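You operate a simulated robot arm through the tools that you are given. There is no shell and no other tool.

You run a simulated robot arm. Do the job below in one go: nothing can be reset, and whatever is moved stays where it is left.

TASK
Seat the green-band beaker in the feed stand and fill the cell in well A to the mark.
Fine: lower the stand's grey head, set the cell dial, push the blue paddle; other beakers, the other cell and both units' other controls stay as they are.
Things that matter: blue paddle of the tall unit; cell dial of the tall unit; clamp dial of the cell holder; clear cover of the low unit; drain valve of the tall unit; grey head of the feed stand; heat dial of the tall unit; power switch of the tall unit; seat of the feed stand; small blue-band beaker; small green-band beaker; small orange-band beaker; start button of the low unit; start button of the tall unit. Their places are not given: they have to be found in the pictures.

The check looks at the end state, three seconds after you hand in, the way a careful person would. Anything else that was tipped, shoved, dropped, spilled or broken makes it a failure.

THE ROBOT
A 7-joint arm with a two-finger parallel gripper, fixed in place. Base frame: the origin is on the floor under the middle of its stand, x ahead of it, y to its left, z up. Readings come in mm, degrees, newtons and seconds.
With the tool pointing down near the work surface it reaches from about 280 to 740 mm from the base axis. Its first joint turns from -115.0 to 115.0 degrees. Payload 3.91 kg.
The TCP is the grasp point between the finger pads, 30 mm short of the fingertips. In the tool frame z runs along the fingers and y along their closing line. The gripper opens to 110 mm. The fingers are 20 mm wide and 10 mm thick; the gripper's body (48 by 112 mm) begins 55 mm behind the TCP.
Orientation is that of the tool frame in the base frame, as [roll, pitch, yaw] about the fixed x, y, z axes, in that order (R = Rz(yaw) Ry(pitch) Rx(roll)). With the fingers straight down and closing along the base's y, the tool's x points along the base's -x, its y along +y and its z along -z.

THE INTERFACE
- The arm moves only by the tool jog_arm. Its argument "steps" is one flat list of numbers, 7 for each row, row after row: the shift along the tool's x, y, z in units of 25 mm (1.0 is 25 mm), then the turn, a rotation vector about the tool's x, y, z in units of 4 degrees (1.0 is 4 degrees), then the closure, from 0 (fully open) to 1 (shut). In form: [tx, ty, tz, wx, wy, wz, grip, tx, ty, tz, wx, wy, wz, grip, ...]. A call has 1 to 20 rows; each row shifts and turns the commanded pose from where the row before left it, along the tool's axes as they then stand. A call with a number of a shift or a turn outside -1 to 1 is refused whole. Rows are played at 5 a second. More than 50 mm and 8.6 degrees between two rows, or a gripper value outside its range, and nothing of the call is played. Where a pose cannot be reached the arm comes as near as it can. A force on the tool above 40 N (or 10 N above the force at the start of the call, whichever is more), or a blocked arm, ends the call early, and 0.2 s more pass. Each finger travels about 108 mm/s and halts on what it meets, pressing with about 33 N; the grip force reading is that of the motor and also rises with nothing between the fingers. The clock runs only during rows and for 0.2 s after the last one: add rows that do not move to give the fingers time. The reply holds the time, the measured pose of the TCP, the force on the tool along the base axes, the opening and the grip force, in the units named above and with some noise, with the torque about the TCP (base axes, N m) and any sound that the robot's microphone picked up.
- Cameras (640 x 400 px; columns grow to the right, rows downward): "scene" is fixed at [398.4, 500.3, 1703.3]; the picture's right is [-1.00, -0.04, 0.00], its down [-0.02, 0.55, -0.83] and it looks along [0.03, -0.83, -0.55] (base axes); focal length 323 px, centre (320, 200). "wrist" rides on the gripper at [72, 17, -103] in the tool frame; the picture's right is [-0.23, 0.97, 0.00], its down [-0.76, -0.18, -0.62] and it looks along [-0.61, -0.14, 0.78] (tool axes); focal length 222 px, centre (320, 200).
- grab_frame(camera): a new picture of that camera. The clock stands still meanwhile.
- lift_body(by): slides the trunk up (or, below 0, down) by that many mm; the arm rides with it, the base frame stays. It gives what a move gives, with no picture.
- measure_at(camera, pixels): for up to 12 pixels [column, row] of the newest picture of that camera ("zoom" is the newest enlarged one), the place [x, y, z] in the base frame of the surface seen there, good to about 3 mm. The clock stands still meanwhile.
- enlarge(camera, box): a new picture of the part [left, top, right, bottom] of that camera's present view, enlarged. The clock stands still meanwhile.
- sign_off(): hands the job in; it is judged then, once.

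Open the gripper and draw the arm clear of the work before you hand the job in, unless the task says otherwise.

The tools are called after "Request:" as name(argument=value, ...) on one line, values as JSON. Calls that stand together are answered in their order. jog_arm: Moves the arm, as the interface text tells. Its arguments: {"type":"object","properties":{"steps":{"type":"array","items":{"type":"number"}}},"required":["steps"]} The other tools are called the same way: lift_body (by) moves the trunk up or down; grab_frame (camera) takes a picture; measure_at (camera, pixels) gives the place of the surface under pixels of a picture; enlarge (camera, box) takes an enlarged picture of a part of a camera's view; sign_off () hands the job in.

At the start:

```text
t: 0.0
eef_pos: [5.5, -378.5, 1392.4]
tool_rot: [180.0, 0.0, 179.9]
force: [-0.2, 0.5, -0.3]
wrist_torque: [-0.01, -0.02, 0.0]
width: 109.7
gripper_force: 0.0
trunk travel left (down, up): [-925.0, 65.0]
```

scene: 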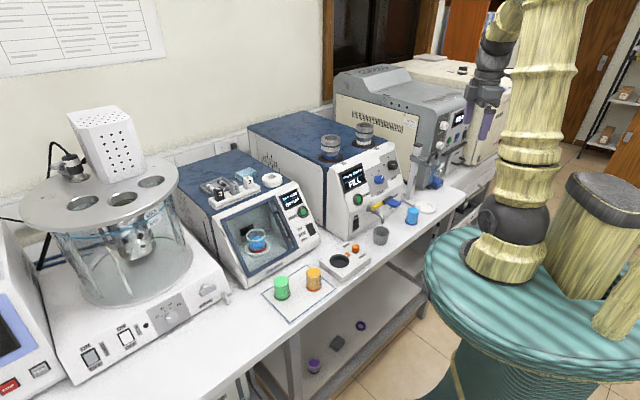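
wrist: 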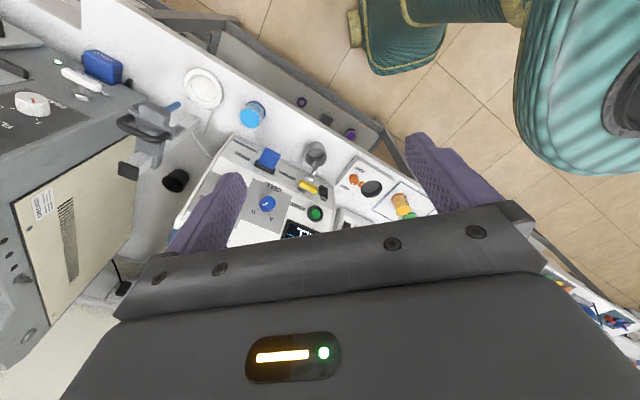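

I'll start by enlarging the parts of the scene that matter: the tall unit with its dials and paddle, the low unit, the beakers and the feed stand.

Request:
enlarge(camera="scene", box=[310, 130, 450, 240])

Request:
enlarge(camera="scene", box=[180, 160, 400, 330])

Request:
enlarge(camera="scene", box=[370, 50, 530, 220])

Request:
enlarge(camera="wrist", box=[170, 50, 450, 240])

```text
3.64 times, centred on (380, 185) of scene
```

zoom: 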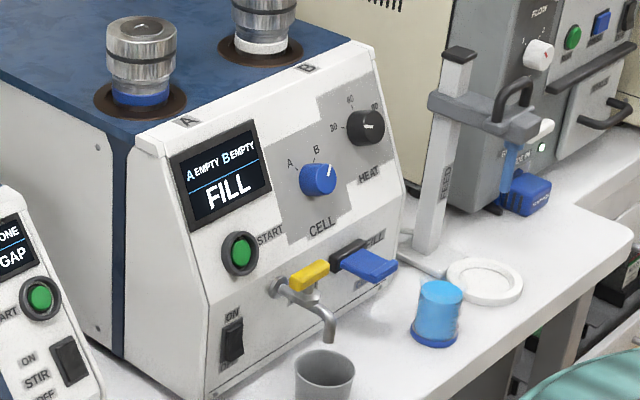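

```text
2.35 times, centred on (290, 245) of scene
```

zoom: 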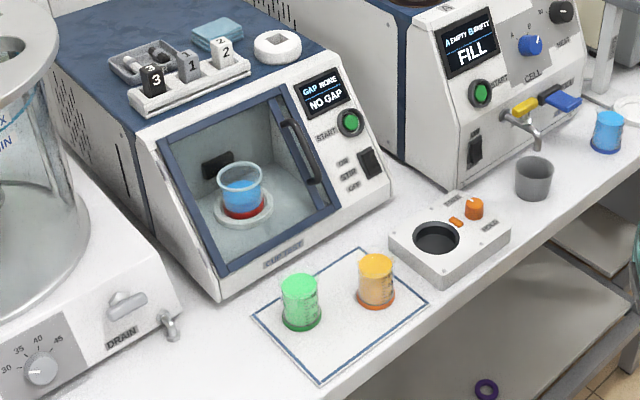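

```text
2.35 times, centred on (450, 135) of scene
```

zoom: 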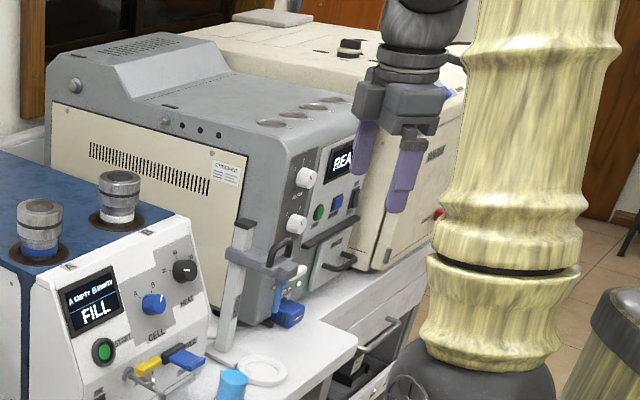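

```text
2.11 times, centred on (310, 145) of wrist
```

zoom: 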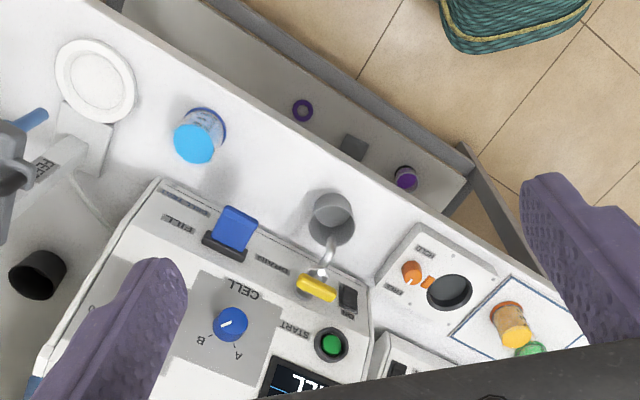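

The scene shows the feed stand at about (428,165) with its grey head raised, its white seat ring at (425,207), and the green beaker at (282,288). I'll enlarge the feed stand and measure its points.

Request:
enlarge(camera="scene", box=[390, 135, 470, 220])

```text
4.71 times, centred on (430, 178) of scene
```

zoom: 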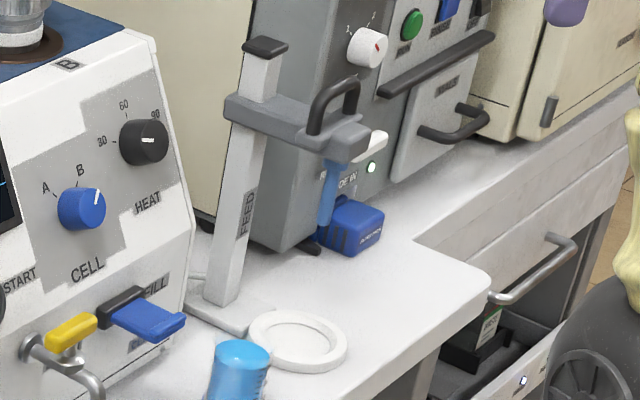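

The zoom shows the post, the collar, the black handle on the head and the blue dip tube below it. I'll measure these points and the seat ring.

Request:
measure_at(camera="zoom", pixels=[[265, 47], [235, 200], [245, 110], [300, 125], [345, 140], [318, 105], [340, 85], [355, 115], [330, 195], [325, 222], [375, 145], [350, 225]])

Request:
measure_at(camera="zoom", pixels=[[253, 335], [300, 315], [343, 340], [297, 366], [298, 338], [225, 318], [410, 230], [240, 350], [238, 385], [84, 208], [100, 195], [148, 318]])

```text
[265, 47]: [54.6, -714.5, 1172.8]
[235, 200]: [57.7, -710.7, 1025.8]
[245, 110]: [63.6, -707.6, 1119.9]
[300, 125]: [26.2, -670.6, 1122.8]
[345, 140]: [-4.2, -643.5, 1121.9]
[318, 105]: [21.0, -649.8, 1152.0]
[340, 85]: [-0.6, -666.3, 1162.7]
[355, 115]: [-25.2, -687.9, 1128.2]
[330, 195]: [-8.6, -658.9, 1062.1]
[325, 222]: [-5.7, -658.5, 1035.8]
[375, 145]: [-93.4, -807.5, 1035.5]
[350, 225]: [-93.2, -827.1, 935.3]
```

```text
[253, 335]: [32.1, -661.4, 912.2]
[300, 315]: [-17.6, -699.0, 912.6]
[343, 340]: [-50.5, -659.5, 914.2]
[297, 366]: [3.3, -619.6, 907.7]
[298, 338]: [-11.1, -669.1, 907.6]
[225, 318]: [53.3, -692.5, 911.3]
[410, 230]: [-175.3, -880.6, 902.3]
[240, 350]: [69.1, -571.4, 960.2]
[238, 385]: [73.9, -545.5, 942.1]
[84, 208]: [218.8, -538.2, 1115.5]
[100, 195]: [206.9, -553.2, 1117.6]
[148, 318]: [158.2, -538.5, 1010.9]
```

Bench height is about 902 and the seat centre is near (-9,-660). Next I'll zoom in on the beakers and cell holder and measure them.

Request:
enlarge(camera="scene", box=[250, 215, 390, 325])

```text
3.64 times, centred on (320, 270) of scene
```

zoom: 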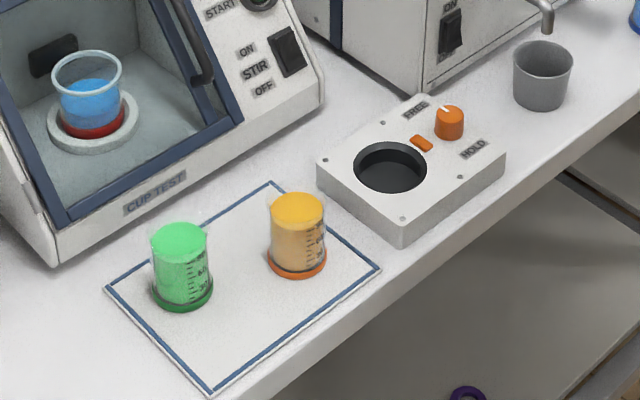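

Request:
measure_at(camera="zoom", pixels=[[180, 240], [155, 245], [205, 240], [180, 225], [180, 255], [183, 280], [183, 307], [298, 205], [298, 270], [230, 300], [210, 385], [109, 287]])

Request:
measure_at(camera="zoom", pixels=[[270, 183], [378, 268], [450, 110], [420, 143], [390, 170], [400, 232], [320, 165], [425, 98], [503, 155], [540, 70], [545, 55], [515, 85]])

```text
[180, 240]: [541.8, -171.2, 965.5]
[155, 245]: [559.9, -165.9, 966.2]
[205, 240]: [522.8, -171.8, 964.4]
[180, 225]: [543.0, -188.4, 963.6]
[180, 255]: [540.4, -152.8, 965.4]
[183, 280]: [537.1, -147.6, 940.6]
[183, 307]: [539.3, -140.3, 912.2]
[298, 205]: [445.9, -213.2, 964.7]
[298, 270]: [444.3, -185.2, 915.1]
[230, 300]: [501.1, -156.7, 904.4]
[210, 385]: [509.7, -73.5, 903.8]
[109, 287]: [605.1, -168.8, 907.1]
```

```text
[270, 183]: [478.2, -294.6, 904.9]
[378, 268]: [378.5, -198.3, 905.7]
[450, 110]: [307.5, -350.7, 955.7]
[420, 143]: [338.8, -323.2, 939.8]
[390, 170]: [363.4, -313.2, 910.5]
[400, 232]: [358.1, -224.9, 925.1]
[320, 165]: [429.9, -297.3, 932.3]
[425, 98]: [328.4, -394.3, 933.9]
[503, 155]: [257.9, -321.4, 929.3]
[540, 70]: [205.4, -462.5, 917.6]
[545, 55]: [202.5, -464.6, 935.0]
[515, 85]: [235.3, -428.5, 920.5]
```

The green beaker is at about (541,-169) with its top at z≈965, and the bench runs diagonally at roughly 45°. The gripper hangs in front of the bench at (5,-378), so I'll lower the trunk to working height.

Request:
lift_body(by=-250)

Request:
grab_frame(camera="scene")

Request:
grab_frame(camera="wrist")

```text
t: 2.6
eef_pos: [7.1, -378.3, 1143.1]
tool_rot: [-180.0, -0.1, -179.9]
force: [-0.5, 0.5, -0.3]
wrist_torque: [-0.02, 0.01, -0.01]
width: 109.9
gripper_force: 0.1
trunk travel left (down, up): [-675.0, 315.0]
```

```text
taken
```

scene: 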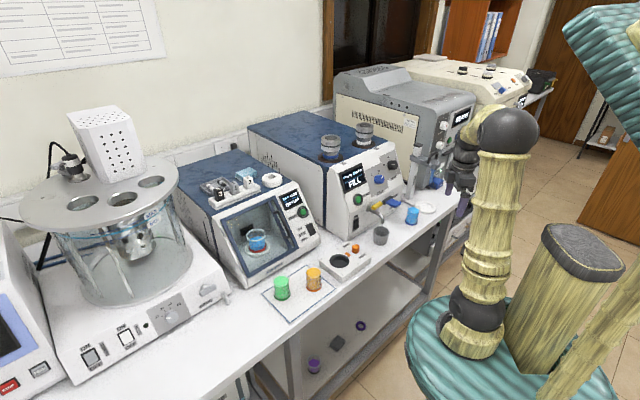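

```text
taken
```

wrist: 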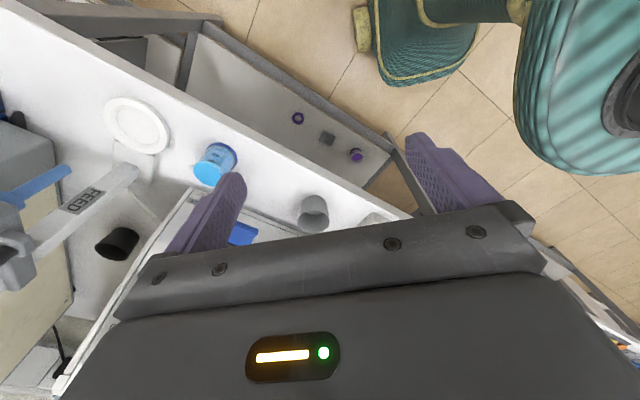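

The arm rises from its shoulder on the teal disc to an elbow at (510,130) and then comes down to the gripper. I'll measure some arm points to judge its posture.

Request:
measure_at(camera="scene", pixels=[[475, 310], [505, 130], [490, 220], [465, 160], [470, 345], [560, 300], [575, 250], [430, 370], [445, 195], [433, 258], [345, 310], [445, 190]])

```text
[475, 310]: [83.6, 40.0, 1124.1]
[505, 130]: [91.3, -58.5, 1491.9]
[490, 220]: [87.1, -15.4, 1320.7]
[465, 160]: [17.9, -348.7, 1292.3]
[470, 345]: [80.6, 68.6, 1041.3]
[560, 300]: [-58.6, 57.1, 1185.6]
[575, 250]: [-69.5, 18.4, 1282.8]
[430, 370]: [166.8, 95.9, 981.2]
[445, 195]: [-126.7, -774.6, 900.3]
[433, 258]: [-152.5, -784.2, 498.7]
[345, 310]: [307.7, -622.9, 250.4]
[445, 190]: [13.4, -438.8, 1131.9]
```

The shoulder sits at z≈1124, which suits work at bench height. I'll turn the tool about its vertical axis (wz −) to see whether the wrist can bring the camera to the inboard or top side for a side approach to the stand.

Request:
jog_arm(steps=[0, 0, 0, 0, 0, -1, 0, 0, 0, 0, 0, 0, -1, 0, 0, 0, 0, 0, 0, -1, 0, 0, 0, 0, 0, 0, -1, 0, 0, 0, 0, 0, 0, -1, 0, 0, 0, 0, 0, 0, -1, 0, 0, 0, 0, 0, 0, -1, 0, 0, 0, 0, 0, 0, -1, 0, 0, 0, 0, 0, 0, -1, 0, 0, 0, 0, 0, 0, -1, 0, 0, 0, 0, 0, 0, -1, 0, 0, 0, 0, 0, 0, -1, 0, 0, 0, 0, 0, 0, -1, 0, 0, 0, 0, 0, 0, -1, 0, 0, 0, 0, 0, 0, -1, 0, 0, 0, 0, 0, 0, -1, 0, 0, 0, 0, 0, 0, -1, 0, 0, 0, 0, 0, 0, -1, 0, 0, 0, 0, 0, 0, -1, 0, 0, 0, 0, 0, 0, -1, 0])

```text
t: 6.8
eef_pos: [15.8, -382.0, 1140.3]
tool_rot: [179.5, 0.0, -100.2]
force: [-0.5, -0.8, 0.1]
wrist_torque: [0.01, -0.02, -0.02]
width: 110.1
gripper_force: 0.1
out of reach, approached as far as the arm can: row 20
trunk travel left (down, up): [-675.0, 315.0]
```

The wrist reaches a limit near yaw −100°, so the natural camera side is inboard looking outward. I'll turn back the other way (wz +) to bring the camera inboard for a good look at the stand and panel.

Request:
jog_arm(steps=[0, 0, 0, 0, 0, 1, 0, 0, 0, 0, 0, 0, 1, 0, 0, 0, 0, 0, 0, 1, 0, 0, 0, 0, 0, 0, 1, 0, 0, 0, 0, 0, 0, 1, 0, 0, 0, 0, 0, 0, 1, 0, 0, 0, 0, 0, 0, 1, 0, 0, 0, 0, 0, 0, 1, 0, 0, 0, 0, 0, 0, 1, 0, 0, 0, 0, 0, 0, 1, 0, 0, 0, 0, 0, 0, 1, 0, 0, 0, 0, 0, 0, 1, 0, 0, 0, 0, 0, 0, 1, 0, 0, 0, 0, 0, 0, 1, 0, 0, 0, 0, 0, 0, 1, 0, 0, 0, 0, 0, 0, 1, 0, 0, 0, 0, 0, 0, 1, 0, 0, 0, 0, 0, 0, 1, 0, 0, 0, 0, 0, 0, 1, 0, 0, 0, 0, 0, 0, 1, 0])

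Request:
jog_arm(steps=[0, 0, 0, 0, 0, 1, 0, 0, 0, 0, 0, 0, 1, 0, 0, 0, 0, 0, 0, 1, 0, 0, 0, 0, 0, 0, 1, 0, 0, 0, 0, 0, 0, 1, 0, 0, 0, 0, 0, 0, 1, 0, 0, 0, 0, 0, 0, 1, 0, 0, 0, 0, 0, 0, 1, 0, 0, 0, 0, 0, 0, 1, 0, 0, 0, 0, 0, 0, 1, 0, 0, 0, 0, 0, 0, 1, 0, 0, 0, 0, 0, 0, 1, 0, 0, 0, 0, 0, 0, 1, 0, 0, 0, 0, 0, 0, 1, 0, 0, 0, 0, 0, 0, 1, 0, 0, 0, 0, 0, 0, 1, 0, 0, 0, 0, 0, 0, 1, 0, 0, 0, 0, 0, 0, 1, 0, 0, 0, 0, 0, 0, 1, 0, 0, 0, 0, 0, 0, 1, 0])

Request:
grab_frame(camera="wrist")

Request:
grab_frame(camera="scene")

```text
t: 11.0
eef_pos: [16.6, -382.5, 1139.7]
tool_rot: [180.0, 0.0, 180.0]
force: [0.6, -0.9, -0.8]
wrist_torque: [-0.03, -0.01, 0.02]
width: 110.0
gripper_force: 0.0
trunk travel left (down, up): [-675.0, 315.0]
```

```text
t: 15.2
eef_pos: [16.5, -382.0, 1141.0]
tool_rot: [-180.0, 0.1, 100.0]
force: [0.2, 0.4, -0.3]
wrist_torque: [0.02, 0.01, -0.02]
width: 109.9
gripper_force: 0.0
trunk travel left (down, up): [-675.0, 315.0]
```

```text
taken
```

wrist: 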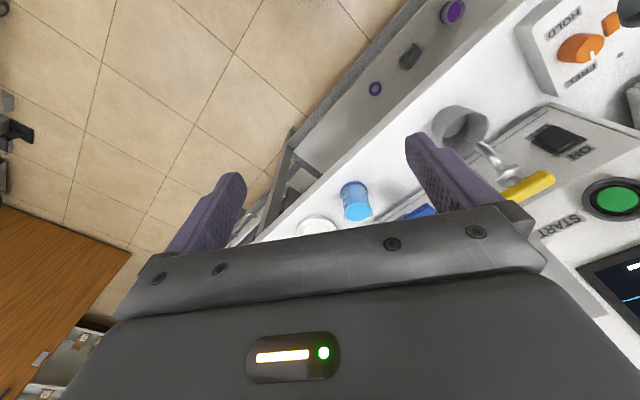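

```text
taken
```

scene: 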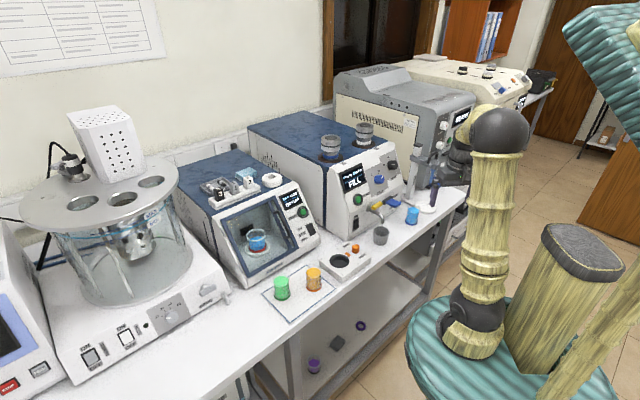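

The wrist view is best with the camera on top (tool x up), so I'll keep turning (wz +) toward yaw −45°, which faces the panel along the bench normal.

Request:
jog_arm(steps=[0, 0, 0, 0, 0, 1, 0, 0, 0, 0, 0, 0, 1, 0, 0, 0, 0, 0, 0, 1, 0, 0, 0, 0, 0, 0, 1, 0, 0, 0, 0, 0, 0, 1, 0, 0, 0, 0, 0, 0, 1, 0, 0, 0, 0, 0, 0, 1, 0, 0, 0, 0, 0, 0, 1, 0, 0, 0, 0, 0, 0, 1, 0, 0, 0, 0, 0, 0, 1, 0, 0, 0, 0, 0, 0, 1, 0, 0, 0, 0, 0, 0, 1, 0, 0, 0, 0, 0, 0, 1, 0, 0, 0, 0, 0, 0, 1, 0, 0, 0, 0, 0, 0, 1, 0, 0, 0, 0, 0, 0, 1, 0, 0, 0, 0, 0, 0, 1, 0, 0, 0, 0, 0, 0, 1, 0, 0, 0, 0, 0, 0, 1, 0, 0, 0, 0, 0, 0, 1, 0])

Request:
jog_arm(steps=[0, 0, 0, 0, 0, 1, 0, 0, 0, 0, 0, 0, 1, 0, 0, 0, 0, 0, 0, 1, 0, 0, 0, 0, 0, 0, 1, 0, 0, 0, 0, 0, 0, 1, 0, 0, 0, 0, 0, 0, 1, 0, 0, 0, 0, 0, 0, 1, 0, 0, 0, 0, 0, 0, 1, 0, 0, 0, 0, 0, 0, 1, 0, 0, 0, 0, 0, 0, 1, 0, 0, 0, 0, 0, 0, 1, 0, 0, 0, 0, 0, 0, 1, 0, 0, 0, 0, 0, 0, 1, 0, 0, 0, 0, 0, 0, 1, 0, 0, 0, 0, 0, 0, 1, 0, 0, 0, 0, 0, 0, 1, 0])

Request:
grab_frame(camera="wrist")

```text
t: 19.4
eef_pos: [16.2, -382.3, 1140.9]
tool_rot: [-180.0, 0.0, 20.0]
force: [-0.1, 0.0, 0.3]
wrist_torque: [-0.03, -0.02, -0.01]
width: 110.2
gripper_force: 0.1
trunk travel left (down, up): [-675.0, 315.0]
```

```text
t: 22.8
eef_pos: [16.4, -382.8, 1139.7]
tool_rot: [180.0, 0.1, -44.1]
force: [0.2, -0.1, 0.3]
wrist_torque: [-0.05, 0.01, 0.0]
width: 109.8
gripper_force: 0.1
trunk travel left (down, up): [-675.0, 315.0]
```

```text
taken
```

wrist: 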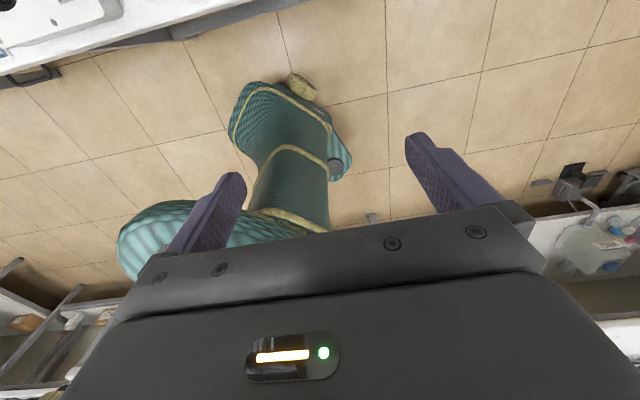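

Yaw −44° is within reach. I'll shift outward to about (109,−439) and then tilt up about tool y so the camera faces the tall unit's panel.

Request:
jog_arm(steps=[0.85, -0.19, 0, 0, 0, 0, 0, 0.85, -0.19, 0, 0, 0, 0, 0, 0.85, -0.19, 0, 0, 0, 0, 0, 0.85, -0.19, 0, 0, 0, 0, 0, 0.85, -0.19, 0, 0, 0, 0, 0, 0, 0, 0, 0, 1, 0, 0, 0, 0, 0, 0, 1, 0, 0, 0, 0, 0, 0, 1, 0, 0, 0, 0, 0, 0, 1, 0, 0, 0, 0, 0, 0, 1, 0, 0, 0, 0, 0, 0, 1, 0, 0, 0, 0, 0, 0, 1, 0, 0, 0, 0, 0, 0, 1, 0, 0, 0, 0, 0, 0, 1, 0, 0, 0, 0, 0, 0, 1, 0, 0, 0, 0, 0, 0, 1, 0, 0, 0, 0, 0, 0, 1, 0, 0, 0, 0, 0, 0, 1, 0, 0, 0, 0, 0, 0, 1, 0, 0, 0, 0, 0, 0, 1, 0, 0])

Request:
grab_frame(camera="wrist")

Request:
grab_frame(camera="scene")

```text
t: 27.0
eef_pos: [108.7, -438.3, 1140.8]
tool_rot: [179.9, -60.1, -43.9]
force: [0.2, -0.2, 0.2]
wrist_torque: [-0.01, -0.01, 0.01]
width: 110.2
gripper_force: 0.1
trunk travel left (down, up): [-675.0, 315.0]
```

```text
taken
```

wrist: 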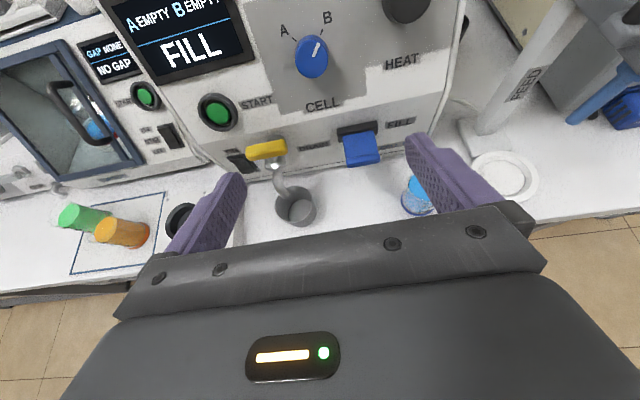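

```text
taken
```

scene: 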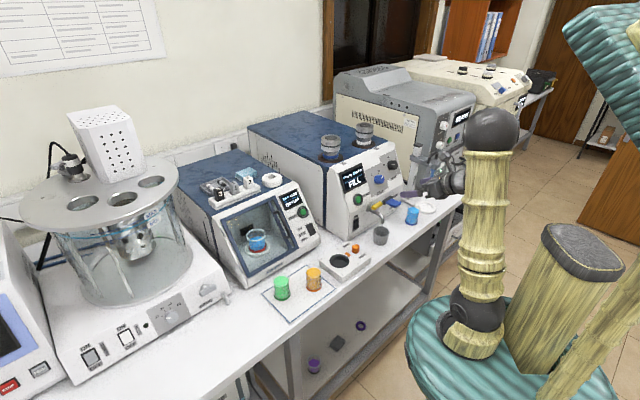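

Tilt 60° works and gives a clear upright view: the cell dial is at (311,57), the paddle at (360,147), and the seat at (500,175). I'll enlarge the panel and measure it.

Request:
enlarge(camera="wrist", box=[190, 0, 440, 160])

Request:
measure_at(camera="wrist", pixels=[[311, 57], [320, 50], [270, 80], [345, 80], [300, 110], [345, 20], [360, 148], [358, 130], [345, 155], [375, 155], [400, 115], [310, 150]])

```text
2.50 times, centred on (315, 80) of wrist
```

zoom: 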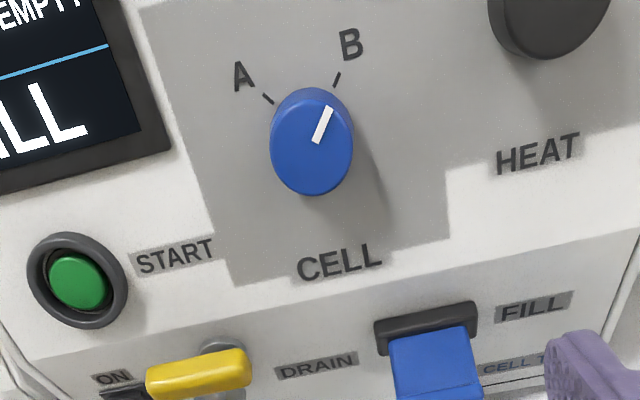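

```text
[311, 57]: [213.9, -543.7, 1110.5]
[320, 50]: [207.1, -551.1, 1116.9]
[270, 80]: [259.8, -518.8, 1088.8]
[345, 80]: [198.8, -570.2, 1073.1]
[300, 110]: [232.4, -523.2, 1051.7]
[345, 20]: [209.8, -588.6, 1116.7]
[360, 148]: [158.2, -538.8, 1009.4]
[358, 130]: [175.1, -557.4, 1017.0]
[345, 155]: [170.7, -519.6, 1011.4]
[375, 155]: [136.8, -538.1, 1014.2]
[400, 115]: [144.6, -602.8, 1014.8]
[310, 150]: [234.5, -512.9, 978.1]
```

The cell dial's pointer is at B, so it has to go to A. I'll measure the ticks, pointer ends, dial edges and the paddle more exactly.

Request:
measure_at(camera="zoom", pixels=[[264, 95], [273, 103], [339, 73], [334, 86], [330, 108], [316, 142], [311, 148], [280, 148], [345, 145], [311, 185], [243, 76], [350, 45]])

Request:
measure_at(camera="zoom", pixels=[[395, 345], [470, 332], [432, 338], [435, 360], [402, 390], [475, 385], [438, 390], [425, 322], [300, 170], [200, 60], [230, 280], [440, 230]])

```text
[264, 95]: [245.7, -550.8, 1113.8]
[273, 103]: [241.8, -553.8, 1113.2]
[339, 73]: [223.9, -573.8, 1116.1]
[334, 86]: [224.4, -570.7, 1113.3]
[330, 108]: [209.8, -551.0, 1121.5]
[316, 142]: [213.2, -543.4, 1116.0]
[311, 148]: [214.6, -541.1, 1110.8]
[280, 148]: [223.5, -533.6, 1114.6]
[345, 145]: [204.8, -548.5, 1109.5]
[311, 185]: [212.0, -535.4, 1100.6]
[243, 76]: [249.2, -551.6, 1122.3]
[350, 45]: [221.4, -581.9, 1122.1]
```

```text
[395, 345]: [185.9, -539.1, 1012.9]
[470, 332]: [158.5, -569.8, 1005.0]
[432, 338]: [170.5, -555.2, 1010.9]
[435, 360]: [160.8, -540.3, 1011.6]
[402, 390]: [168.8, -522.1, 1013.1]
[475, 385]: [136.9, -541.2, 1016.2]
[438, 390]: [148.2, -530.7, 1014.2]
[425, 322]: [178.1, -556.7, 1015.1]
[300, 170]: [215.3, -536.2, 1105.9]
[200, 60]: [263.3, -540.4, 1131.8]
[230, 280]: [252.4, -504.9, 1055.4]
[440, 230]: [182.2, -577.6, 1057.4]
```

The dial's knob is about 31 mm across and 23 mm high on a panel sloped about 23°, with A and B roughly ±45° from up. I'll align the tool with the panel normal, partly close the gripper, and go to a standoff in front of the dial.

Request:
jog_arm(steps=[0, 0, 0, -0.24, 0.8, 0.14, 0.45, 0, 0, 0, 0, 0.8, 0, 0.45, 0.32, 0, 0.75, 0, 0, 0, 0.45, 0.32, 0, 0.75, 0, 0, 0, 0.45, 0.32, -0.04, 0.75, 0, 0, 0, 0.45, 0.3, 0, 0.75, 0, 0, 0, 0.45, 0, 0, 0, 0, 0, 0, 0.45])

Request:
grab_frame(camera="wrist")

Request:
grab_frame(camera="scene")

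```text
t: 28.6
eef_pos: [167.4, -495.9, 1141.1]
tool_rot: [-179.9, -66.4, -45.2]
force: [0.2, -0.1, 0.1]
wrist_torque: [-0.01, -0.01, 0.0]
width: 60.7
gripper_force: 0.0
trunk travel left (down, up): [-675.0, 315.0]
```

```text
taken
```

wrist: 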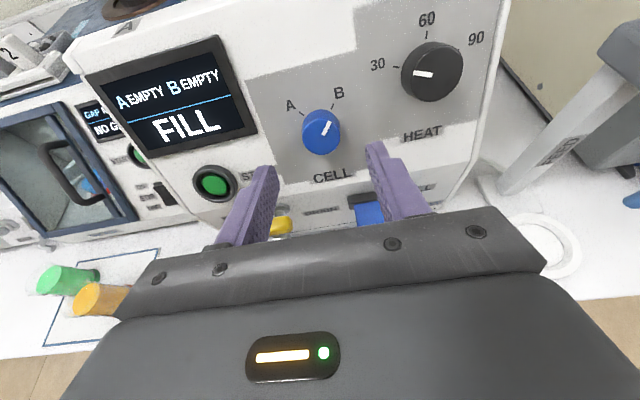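

```text
taken
```

scene: 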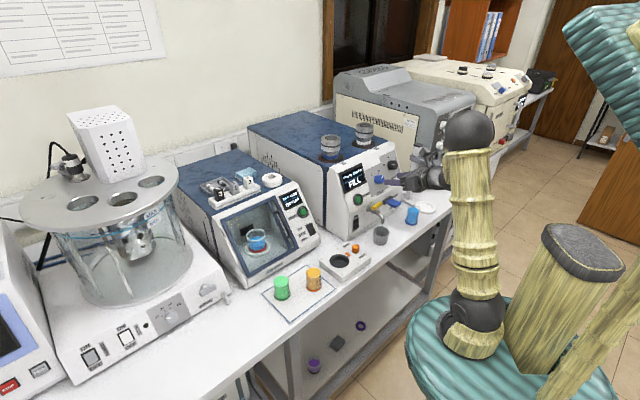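

The fingers (tips at about (267,170) and (375,150)) frame the dial at (321,132). I'll enlarge and re-measure the dial's face and ticks before closing in.

Request:
enlarge(camera="wrist", box=[240, 70, 400, 190])

Request:
measure_at(camera="wrist", pixels=[[321, 132], [310, 132], [332, 132], [321, 120], [321, 145], [290, 108], [339, 92], [432, 72], [410, 70], [455, 70], [302, 115], [335, 105]])

```text
3.33 times, centred on (320, 130) of wrist
```

zoom: 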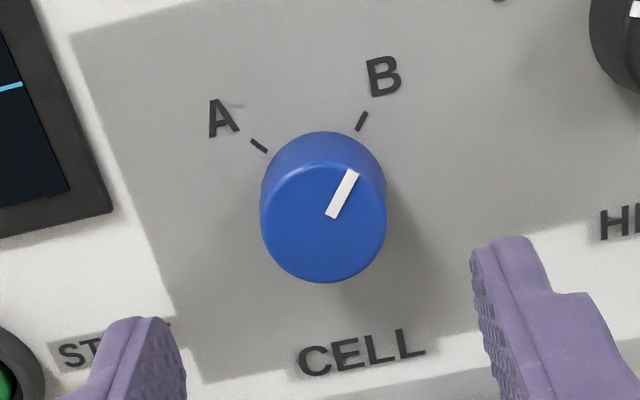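

```text
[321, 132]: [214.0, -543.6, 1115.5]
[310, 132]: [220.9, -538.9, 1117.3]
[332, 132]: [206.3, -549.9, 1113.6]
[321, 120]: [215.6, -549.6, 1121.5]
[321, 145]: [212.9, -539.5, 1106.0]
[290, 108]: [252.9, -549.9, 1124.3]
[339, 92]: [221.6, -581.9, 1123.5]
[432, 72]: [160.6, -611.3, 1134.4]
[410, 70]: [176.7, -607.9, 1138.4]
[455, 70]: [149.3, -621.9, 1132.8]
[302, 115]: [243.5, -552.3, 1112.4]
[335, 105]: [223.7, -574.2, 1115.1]
```

The knob face centre is at about (213.6,−542,1111.8), in line with the tool axis. I'll advance 60 mm along tool z so the fingers straddle the knob.

Request:
jog_arm(steps=[0, 0, 0.4, 0, 0, 0, 0.45, 0, 0, 0.4, 0, 0, 0, 0.45, 0, 0, 0.4, 0, 0, 0, 0.45, 0, 0, 0.4, 0, 0, 0, 0.45, -0.05, -0.01, 0.4, 0, 0, 0, 0.45, 0, 0, 0.4, 0, 0, 0, 0.45, 0, 0, 0, 0, 0, 0, 0.45])

Request:
grab_frame(camera="wrist")

```text
t: 30.2
eef_pos: [206.2, -533.8, 1115.0]
tool_rot: [-179.9, -66.4, -45.1]
force: [-0.6, -0.4, 0.5]
wrist_torque: [-0.05, -0.01, 0.0]
width: 60.8
gripper_force: 0.0
trunk travel left (down, up): [-675.0, 315.0]
```

```text
taken
```

wrist: 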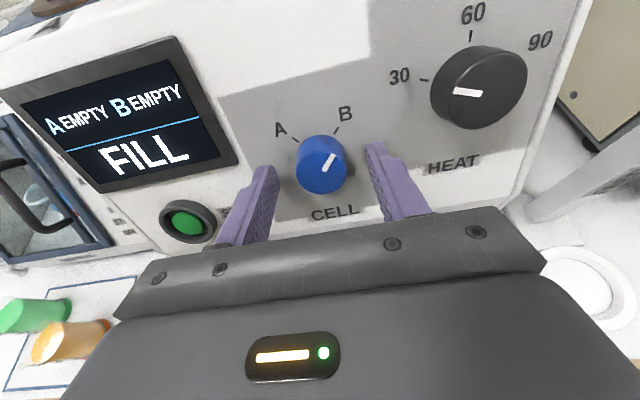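

The knob at (321,165) is centred between the fingers and there is no contact force. I'll close on it.

Request:
jog_arm(steps=[0, 0, 0, 0, 0, 0, 0.6, 0, 0, 0, 0, 0, 0, 0.7, 0, 0, 0, 0, 0, 0, 0.85, 0, 0, 0, 0, 0, 0, 0.85])

Request:
enlarge(camera="wrist", box=[220, 80, 420, 220])

```text
t: 31.2
eef_pos: [205.4, -535.0, 1114.1]
tool_rot: [-179.9, -66.3, -45.1]
force: [-2.6, -3.8, 0.6]
wrist_torque: [0.02, 0.11, -0.22]
width: 32.6
gripper_force: 44.8
trunk travel left (down, up): [-675.0, 315.0]
```

```text
2.86 times, centred on (320, 150) of wrist
```

zoom: 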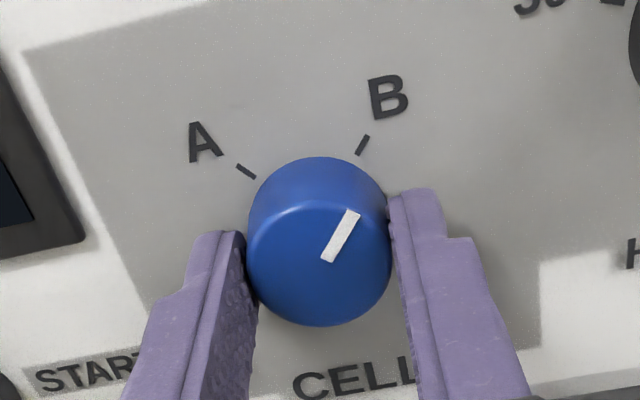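

The grip holds the knob at 32.6 mm width with little side load. I'll turn it counterclockwise (wz −) by 40° and check that the pointer follows.

Request:
jog_arm(steps=[0, 0, 0, 0, 0, -1, 0.85, 0, 0, 0, 0, 0, -1, 0.85, 0, 0, 0, 0, 0, -1, 0.85, 0, 0, 0, 0, 0, -1, 0.85, 0, 0, 0, 0, 0, -1, 0.85, 0, 0, 0, 0, 0, -1, 0.85, 0, 0, 0, 0, 0, -1, 0.85, 0, 0, 0, 0, 0, -1, 0.85, 0, 0, 0, 0, 0, -1, 0.85, 0, 0, 0, 0, 0, -1, 0.85])

Request:
grab_frame(camera="wrist")

```text
t: 33.4
eef_pos: [205.2, -535.1, 1114.6]
tool_rot: [124.0, -44.6, 19.6]
force: [-6.4, -4.5, 3.5]
wrist_torque: [-0.43, -0.73, 0.43]
width: 32.6
gripper_force: 45.1
trunk travel left (down, up): [-675.0, 315.0]
```

```text
taken
```

wrist: 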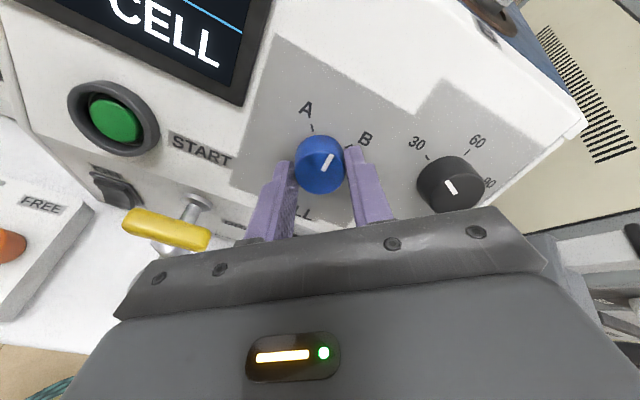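

The pointer follows the fingers and the display has changed to "CELL". I'll turn another 48°.

Request:
jog_arm(steps=[0, 0, 0, 0, 0, -1, 0.85, 0, 0, 0, 0, 0, -1, 0.85, 0, 0, 0, 0, 0, -1, 0.85, 0, 0, 0, 0, 0, -1, 0.85, 0, 0, 0, 0, 0, -1, 0.85, 0, 0, 0, 0, 0, -1, 0.85, 0, 0, 0, 0, 0, -1, 0.85, 0, 0, 0, 0, 0, -1, 0.85, 0, 0, 0, 0, 0, -1, 0.85, 0, 0, 0, 0, 0, -1, 0.85, 0, 0, 0, 0, 0, -1, 0.85, 0, 0, 0, 0, 0, -1, 0.85])

Request:
grab_frame(camera="wrist")

Request:
enlarge(camera="wrist", box=[220, 80, 420, 220])

Request:
enlarge(camera="scene", box=[320, 140, 430, 230])

```text
t: 36.0
eef_pos: [205.4, -534.8, 1114.8]
tool_rot: [113.5, -1.8, 44.1]
force: [-1.6, -6.7, 13.8]
wrist_torque: [-0.01, -0.55, -0.4]
width: 33.0
gripper_force: 45.3
trunk travel left (down, up): [-675.0, 315.0]
```

```text
taken
```

wrist: 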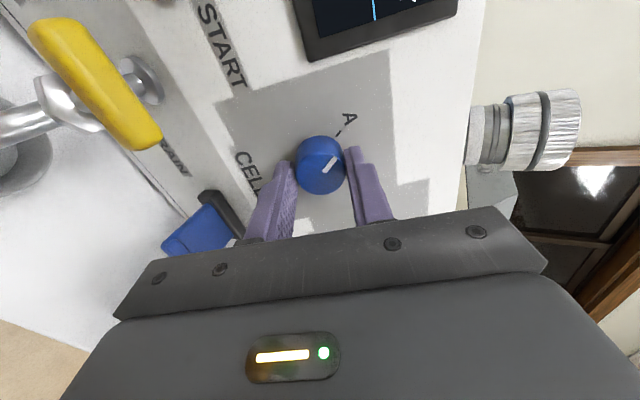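

```text
2.86 times, centred on (320, 150) of wrist
```

zoom: 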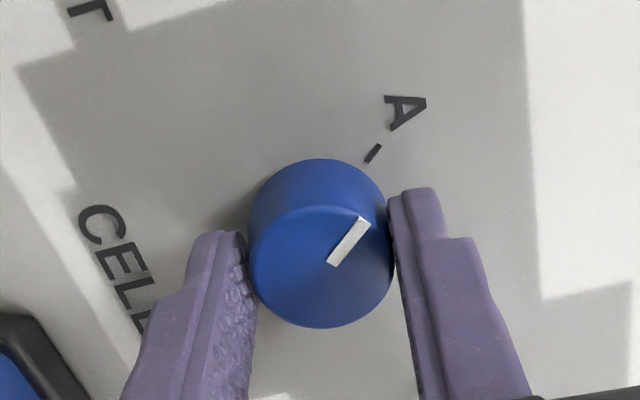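

```text
4.44 times, centred on (375, 185) of scene
```

zoom: 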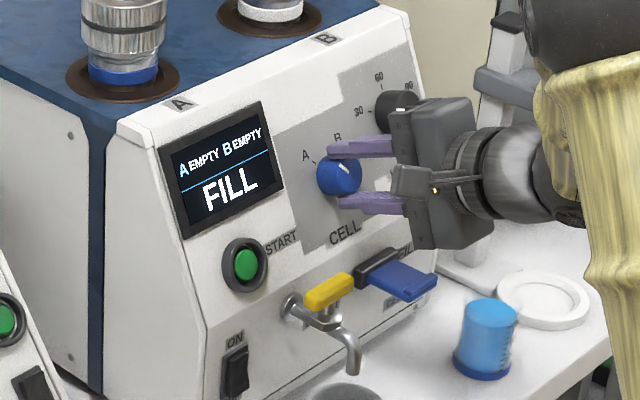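

The pointer now aligns with tick A just as it did with B before, and the display reads "FILL" again. I'll open the fingers and back straight out along tool −z.

Request:
jog_arm(steps=[0, 0, 0, 0, 0, 0, 0.7, 0, 0, 0, 0, 0, 0, 0.6, 0, 0, 0, 0, 0, 0, 0.5, 0, 0, 0, 0, 0, 0, 0.5, 0, 0, -0.4, 0, 0, 0, 0.5, 0, 0, -0.4, 0, 0, 0, 0.5, 0, 0, -0.6, 0, 0, 0, 0.5, 0, 0, -0.8, 0, 0, 0, 0.5, 0, 0, -1, 0, 0, 0, 0.5, 0, 0, -1, 0, 0, 0, 0.5])

Request:
enlarge(camera="scene", box=[320, 140, 430, 230])

Request:
grab_frame(camera="wrist")

```text
t: 38.2
eef_pos: [136.8, -464.1, 1157.9]
tool_rot: [113.6, -1.9, 44.1]
force: [-0.4, -0.1, 0.0]
wrist_torque: [0.01, -0.01, -0.02]
width: 54.9
gripper_force: 0.1
trunk travel left (down, up): [-675.0, 315.0]
```

```text
4.44 times, centred on (375, 185) of scene
```

zoom: 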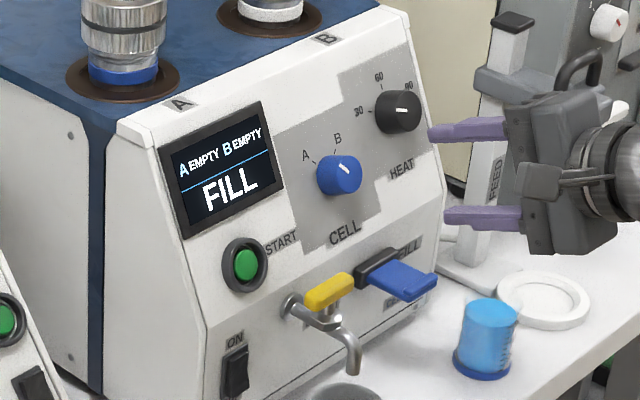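

```text
taken
```

wrist: 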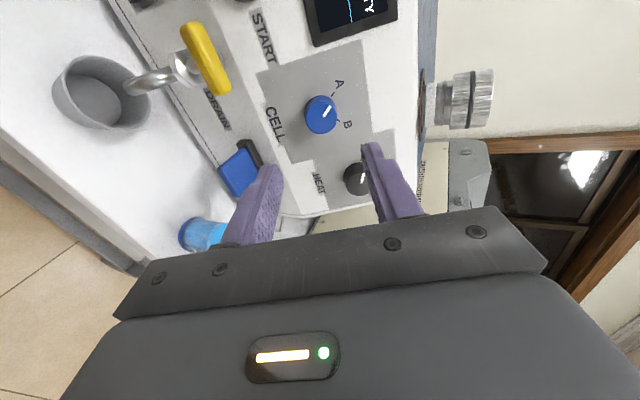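

The dial points at A. I'll take a close look at the paddle and its labels from here before leaving.

Request:
enlarge(camera="wrist", box=[170, 110, 300, 220])

Request:
enlarge(camera="scene", box=[385, 185, 430, 220])

```text
3.64 times, centred on (235, 165) of wrist
```

zoom: 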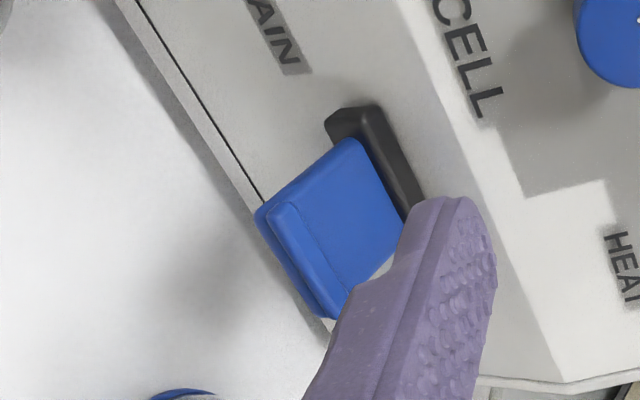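

```text
11.43 times, centred on (408, 202) of scene
```

zoom: 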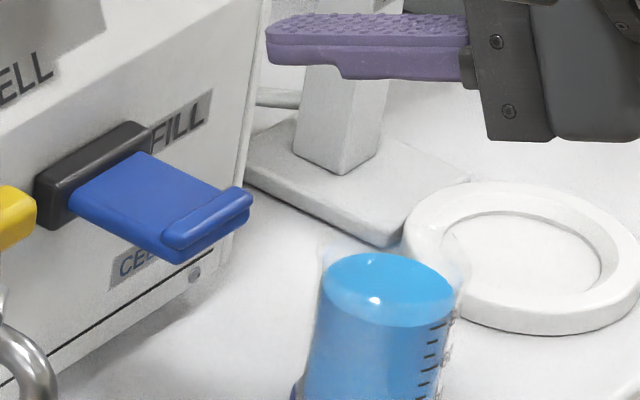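

The blue paddle is a lever with a lip sticking out of a slot, and the green beaker comes next. I'll roll the tool on (wz −) until the camera is underneath, which suits a 45° approach to the beaker and under the stand's head.

Request:
jog_arm(steps=[0, 0, -0.5, 0, 0, -1, 0.5, 0, 0, -0.5, 0, 0, -1, 0.5, 0, 0, -0.5, 0, 0, -1, 0.5, 0, 0, -0.5, 0, 0, -1, 0.5, 0, 0, 0, 0, 0, -1, 0.5, 0, 0, 0, 0, 0, -1, 0.5, 0, 0, 0, 0, 0, -1, 0.5, 0, 0, 0, 0, 0, -1, 0.5, 0, 0, 0, 0, 0, -1, 0.5, 0, 0, 0, 0, 0, -1, 0.5, 0, 0, 0, 0, 0, -1, 0.5, 0, 0, 0, 0, 0, -1, 0.5, 0, 0, 0, 0, 0, -1, 0.5, 0, 0, 0, 0, 0, -1, 0.5, 0, 0, 0, 0, 0, -1, 0.5, 0, 0, 0, 0, 0, -1, 0.5, 0, 0, 0, 0, 0, -1, 0.5, 0, 0, 0, 0, 0, -1, 0.5, 0, 0, 0, 0, 0, -1, 0.5, 0, 0, 0, 0, 0, -1, 0.5])

Request:
jog_arm(steps=[0, 0, 0, 0, 0, -1, 0.5, 0, 0, 0, 0, 0, -1, 0.5, 0, 0, 0, 0, 0, -1, 0.5, 0, 0, 0, 0, 1, 0, 0.5, 0, 0, 0, 0, 1, 0, 0.5, 0, 0, 0, 0, 1, 0, 0.5, 0, 0, 0, 0, 1, 0, 0.5, 0, 0, 0, 0, 1, 0, 0.5, 0, 0, 0, 0, 0, 0, 0.5])

Request:
grab_frame(camera="scene")

Request:
grab_frame(camera="wrist")

```text
t: 42.4
eef_pos: [105.8, -433.2, 1176.9]
tool_rot: [154.6, 63.7, 106.9]
force: [0.4, 0.1, 1.9]
wrist_torque: [0.02, -0.02, 0.01]
width: 55.2
gripper_force: 0.0
trunk travel left (down, up): [-675.0, 315.0]
```

```text
t: 44.4
eef_pos: [103.7, -434.0, 1177.7]
tool_rot: [179.9, 46.4, 134.8]
force: [0.1, 0.3, 0.2]
wrist_torque: [0.0, -0.01, 0.03]
width: 55.0
gripper_force: 0.1
trunk travel left (down, up): [-675.0, 315.0]
```

```text
taken
```

scene: 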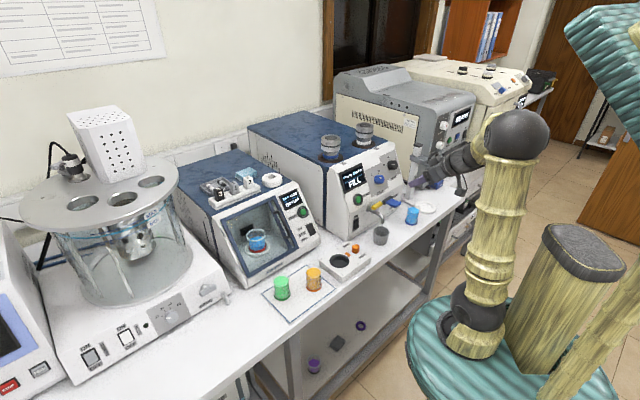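

```text
taken
```

wrist: 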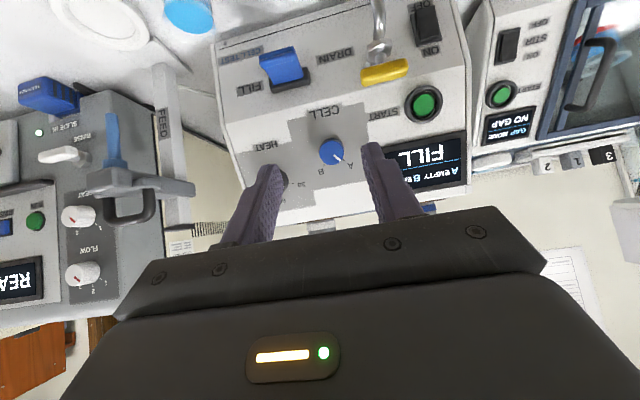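

The camera underneath now gives an upside-down view that includes the feed stand's head at (130,185). I'll enlarge it to understand how the head slides.

Request:
enlarge(camera="wrist", box=[60, 50, 220, 240])

Request:
measure_at(camera="wrist", pixels=[[113, 125], [118, 150], [112, 118], [130, 185], [105, 182], [185, 187], [165, 185], [130, 212], [105, 205], [152, 205], [105, 20], [170, 120]])

```text
2.11 times, centred on (140, 145) of wrist
```

zoom: 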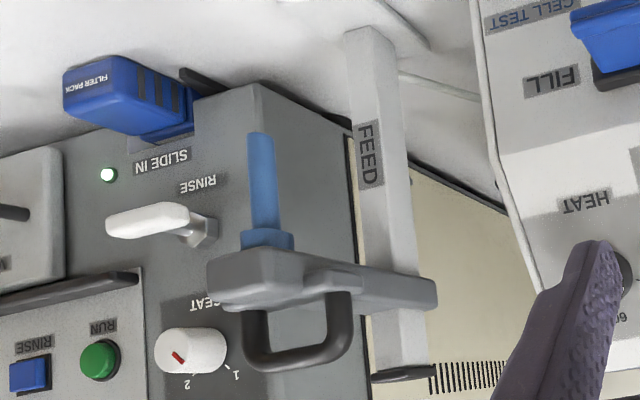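

```text
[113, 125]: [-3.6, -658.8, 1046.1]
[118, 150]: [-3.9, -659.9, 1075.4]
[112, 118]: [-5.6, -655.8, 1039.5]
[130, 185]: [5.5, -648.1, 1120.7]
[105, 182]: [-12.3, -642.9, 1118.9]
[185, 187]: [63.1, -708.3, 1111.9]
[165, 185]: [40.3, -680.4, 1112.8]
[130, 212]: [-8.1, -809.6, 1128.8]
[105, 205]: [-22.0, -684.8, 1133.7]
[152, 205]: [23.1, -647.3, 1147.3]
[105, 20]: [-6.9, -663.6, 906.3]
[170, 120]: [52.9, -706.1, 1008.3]
```

The head rides on the post with its dip tube tip near z≈1032 directly over the seat, and the handle bar sits near z≈1163. I'll now travel along the bench front at about z 1150 toward the green beaker, yawing the approach to about −50°.

Request:
jog_arm(steps=[0, 0, 0, 0.9, 0, 0.86, 0.4, 0.12, 0.96, 0.1, 0, 0, 0, 0.4, 0.12, 0.96, 0.1, 0, 0, 0, 0.4, 0.12, 0.96, 0.1, 0, 0, 0, 0.4, 0.12, 0.96, 0.1, 0, 0, 0, 0.4, 0.12, 0.96, 0.1, 0, 0, 0, 0.4, 0.12, 0.96, 0.1, 0, 0, 0, 0.4, 0.12, 0.96, 0.1, 0, 0, 0, 0.4, 0.12, 0.96, 0.1, 0, 0, 0, 0.4, 0.12, 0.96, 0.1, 0, 0, 0, 0.4, 0.12, 0.96, 0.1, 0, 0, 0, 0.4, 0.12, 0.96, 0.1, 0, 0, 0, 0.4, 0.12, 0.96, 0.1, 0, 0, 0, 0.4, 0.12, 0.96, 0.1, 0, 0, 0, 0.4, 0.12, 0.96, 0.1, 0, 0, 0, 0.4, 0.12, 0.96, 0.1, 0, 0, 0, 0.4, 0.12, 0.96, 0.1, 0, 0, 0, 0.4, 0.12, 0.96, 0.1, 0, 0, 0, 0.4, 0.12, 0.96, 0.1, 0, 0, 0, 0.4, 0.12, 0.96, 0.1, 0, 0, 0, 0.4])

Request:
grab_frame(camera="scene")

Request:
grab_frame(camera="wrist")

```text
t: 48.6
eef_pos: [452.8, -137.9, 1102.5]
tool_rot: [179.9, 46.4, 130.0]
force: [-0.1, 0.3, 0.2]
wrist_torque: [0.01, 0.03, 0.01]
width: 65.9
gripper_force: 0.1
trunk travel left (down, up): [-675.0, 315.0]
```

```text
taken
```

scene: 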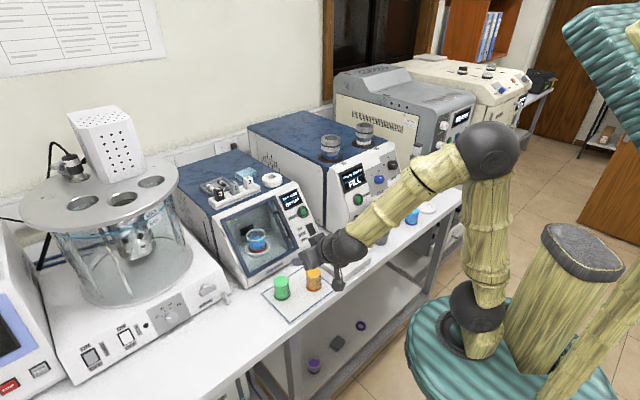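

```text
taken
```

wrist: 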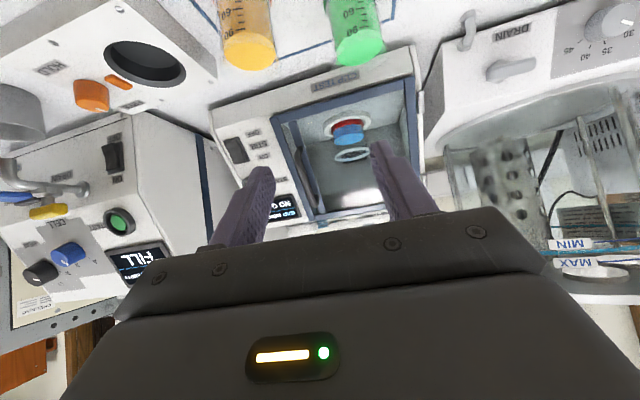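

The wrist view (upside down) shows green at (357,35) and orange at (247,45). I'll slide left first, then descend to a pre-grasp point about 100 mm back along the tool axis from the green beaker.

Request:
jog_arm(steps=[0, 0.65, 0, 0, 0, 0, 0.4, 0, 0.65, 0, 0, 0, 0, 0.4, 0, 0.63, 0, 0, 0, 0, 0.4, 0.4, 0, 0.455, 0, 0, 0, 0.4, 0.4, 0, 0.455, 0, 0, 0, 0.4, 0.4, 0, 0.455, 0, 0, 0, 0.4, 0.4, 0, 0.455, 0, 0, 0, 0.4, 0.4, 0, 0.455, 0, 0, 0, 0.4, 0.4, 0, 0.455, 0, 0, 0, 0.4, 0, 0, 0, 0, 0, 0, 0.4])

Request:
grab_frame(camera="wrist")

Request:
enlarge(camera="scene", box=[240, 210, 380, 320])

```text
t: 50.8
eef_pos: [495.5, -112.4, 1011.9]
tool_rot: [180.0, 46.3, 129.9]
force: [0.4, -0.1, -0.3]
wrist_torque: [0.02, 0.01, 0.03]
width: 65.8
gripper_force: 0.1
trunk travel left (down, up): [-675.0, 315.0]
```

```text
taken
```

wrist: 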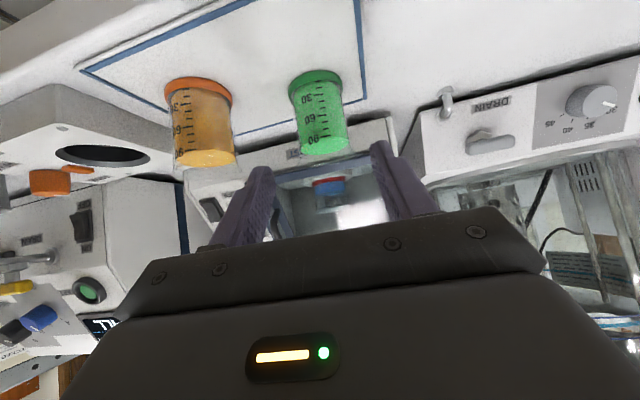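

```text
3.64 times, centred on (310, 265) of scene
```

zoom: 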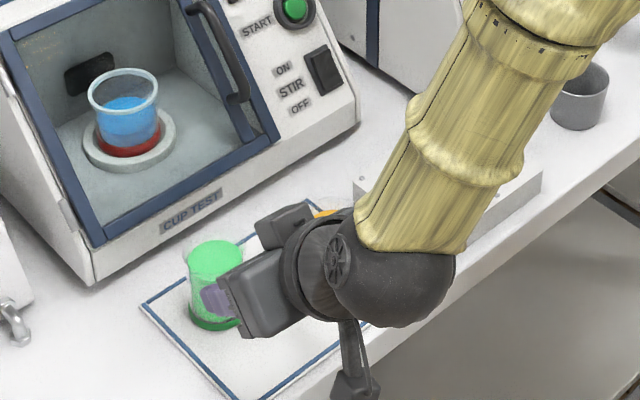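

The green beaker shows at (320,115) with its base up (inverted). I'll enlarge and measure it for precise lateral alignment.

Request:
enlarge(camera="wrist", box=[240, 50, 400, 170])

Request:
measure_at(camera="wrist", pixels=[[318, 110], [302, 112], [337, 108], [322, 140], [318, 90], [315, 76], [292, 84], [340, 80], [205, 125], [300, 140], [345, 140], [322, 152]])

```text
3.33 times, centred on (320, 110) of wrist
```

zoom: 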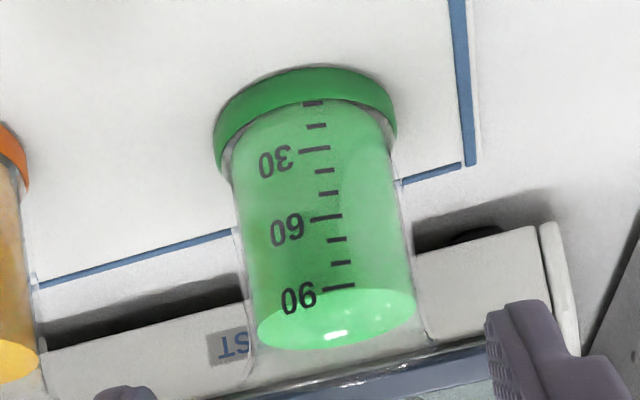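

```text
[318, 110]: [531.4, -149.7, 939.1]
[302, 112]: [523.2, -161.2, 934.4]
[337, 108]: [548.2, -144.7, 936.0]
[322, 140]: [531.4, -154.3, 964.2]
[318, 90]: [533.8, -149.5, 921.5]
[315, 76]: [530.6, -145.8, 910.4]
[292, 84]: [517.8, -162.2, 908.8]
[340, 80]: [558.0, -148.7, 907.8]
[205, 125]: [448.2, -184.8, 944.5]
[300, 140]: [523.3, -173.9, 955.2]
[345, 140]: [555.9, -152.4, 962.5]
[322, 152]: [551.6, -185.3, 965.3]
```

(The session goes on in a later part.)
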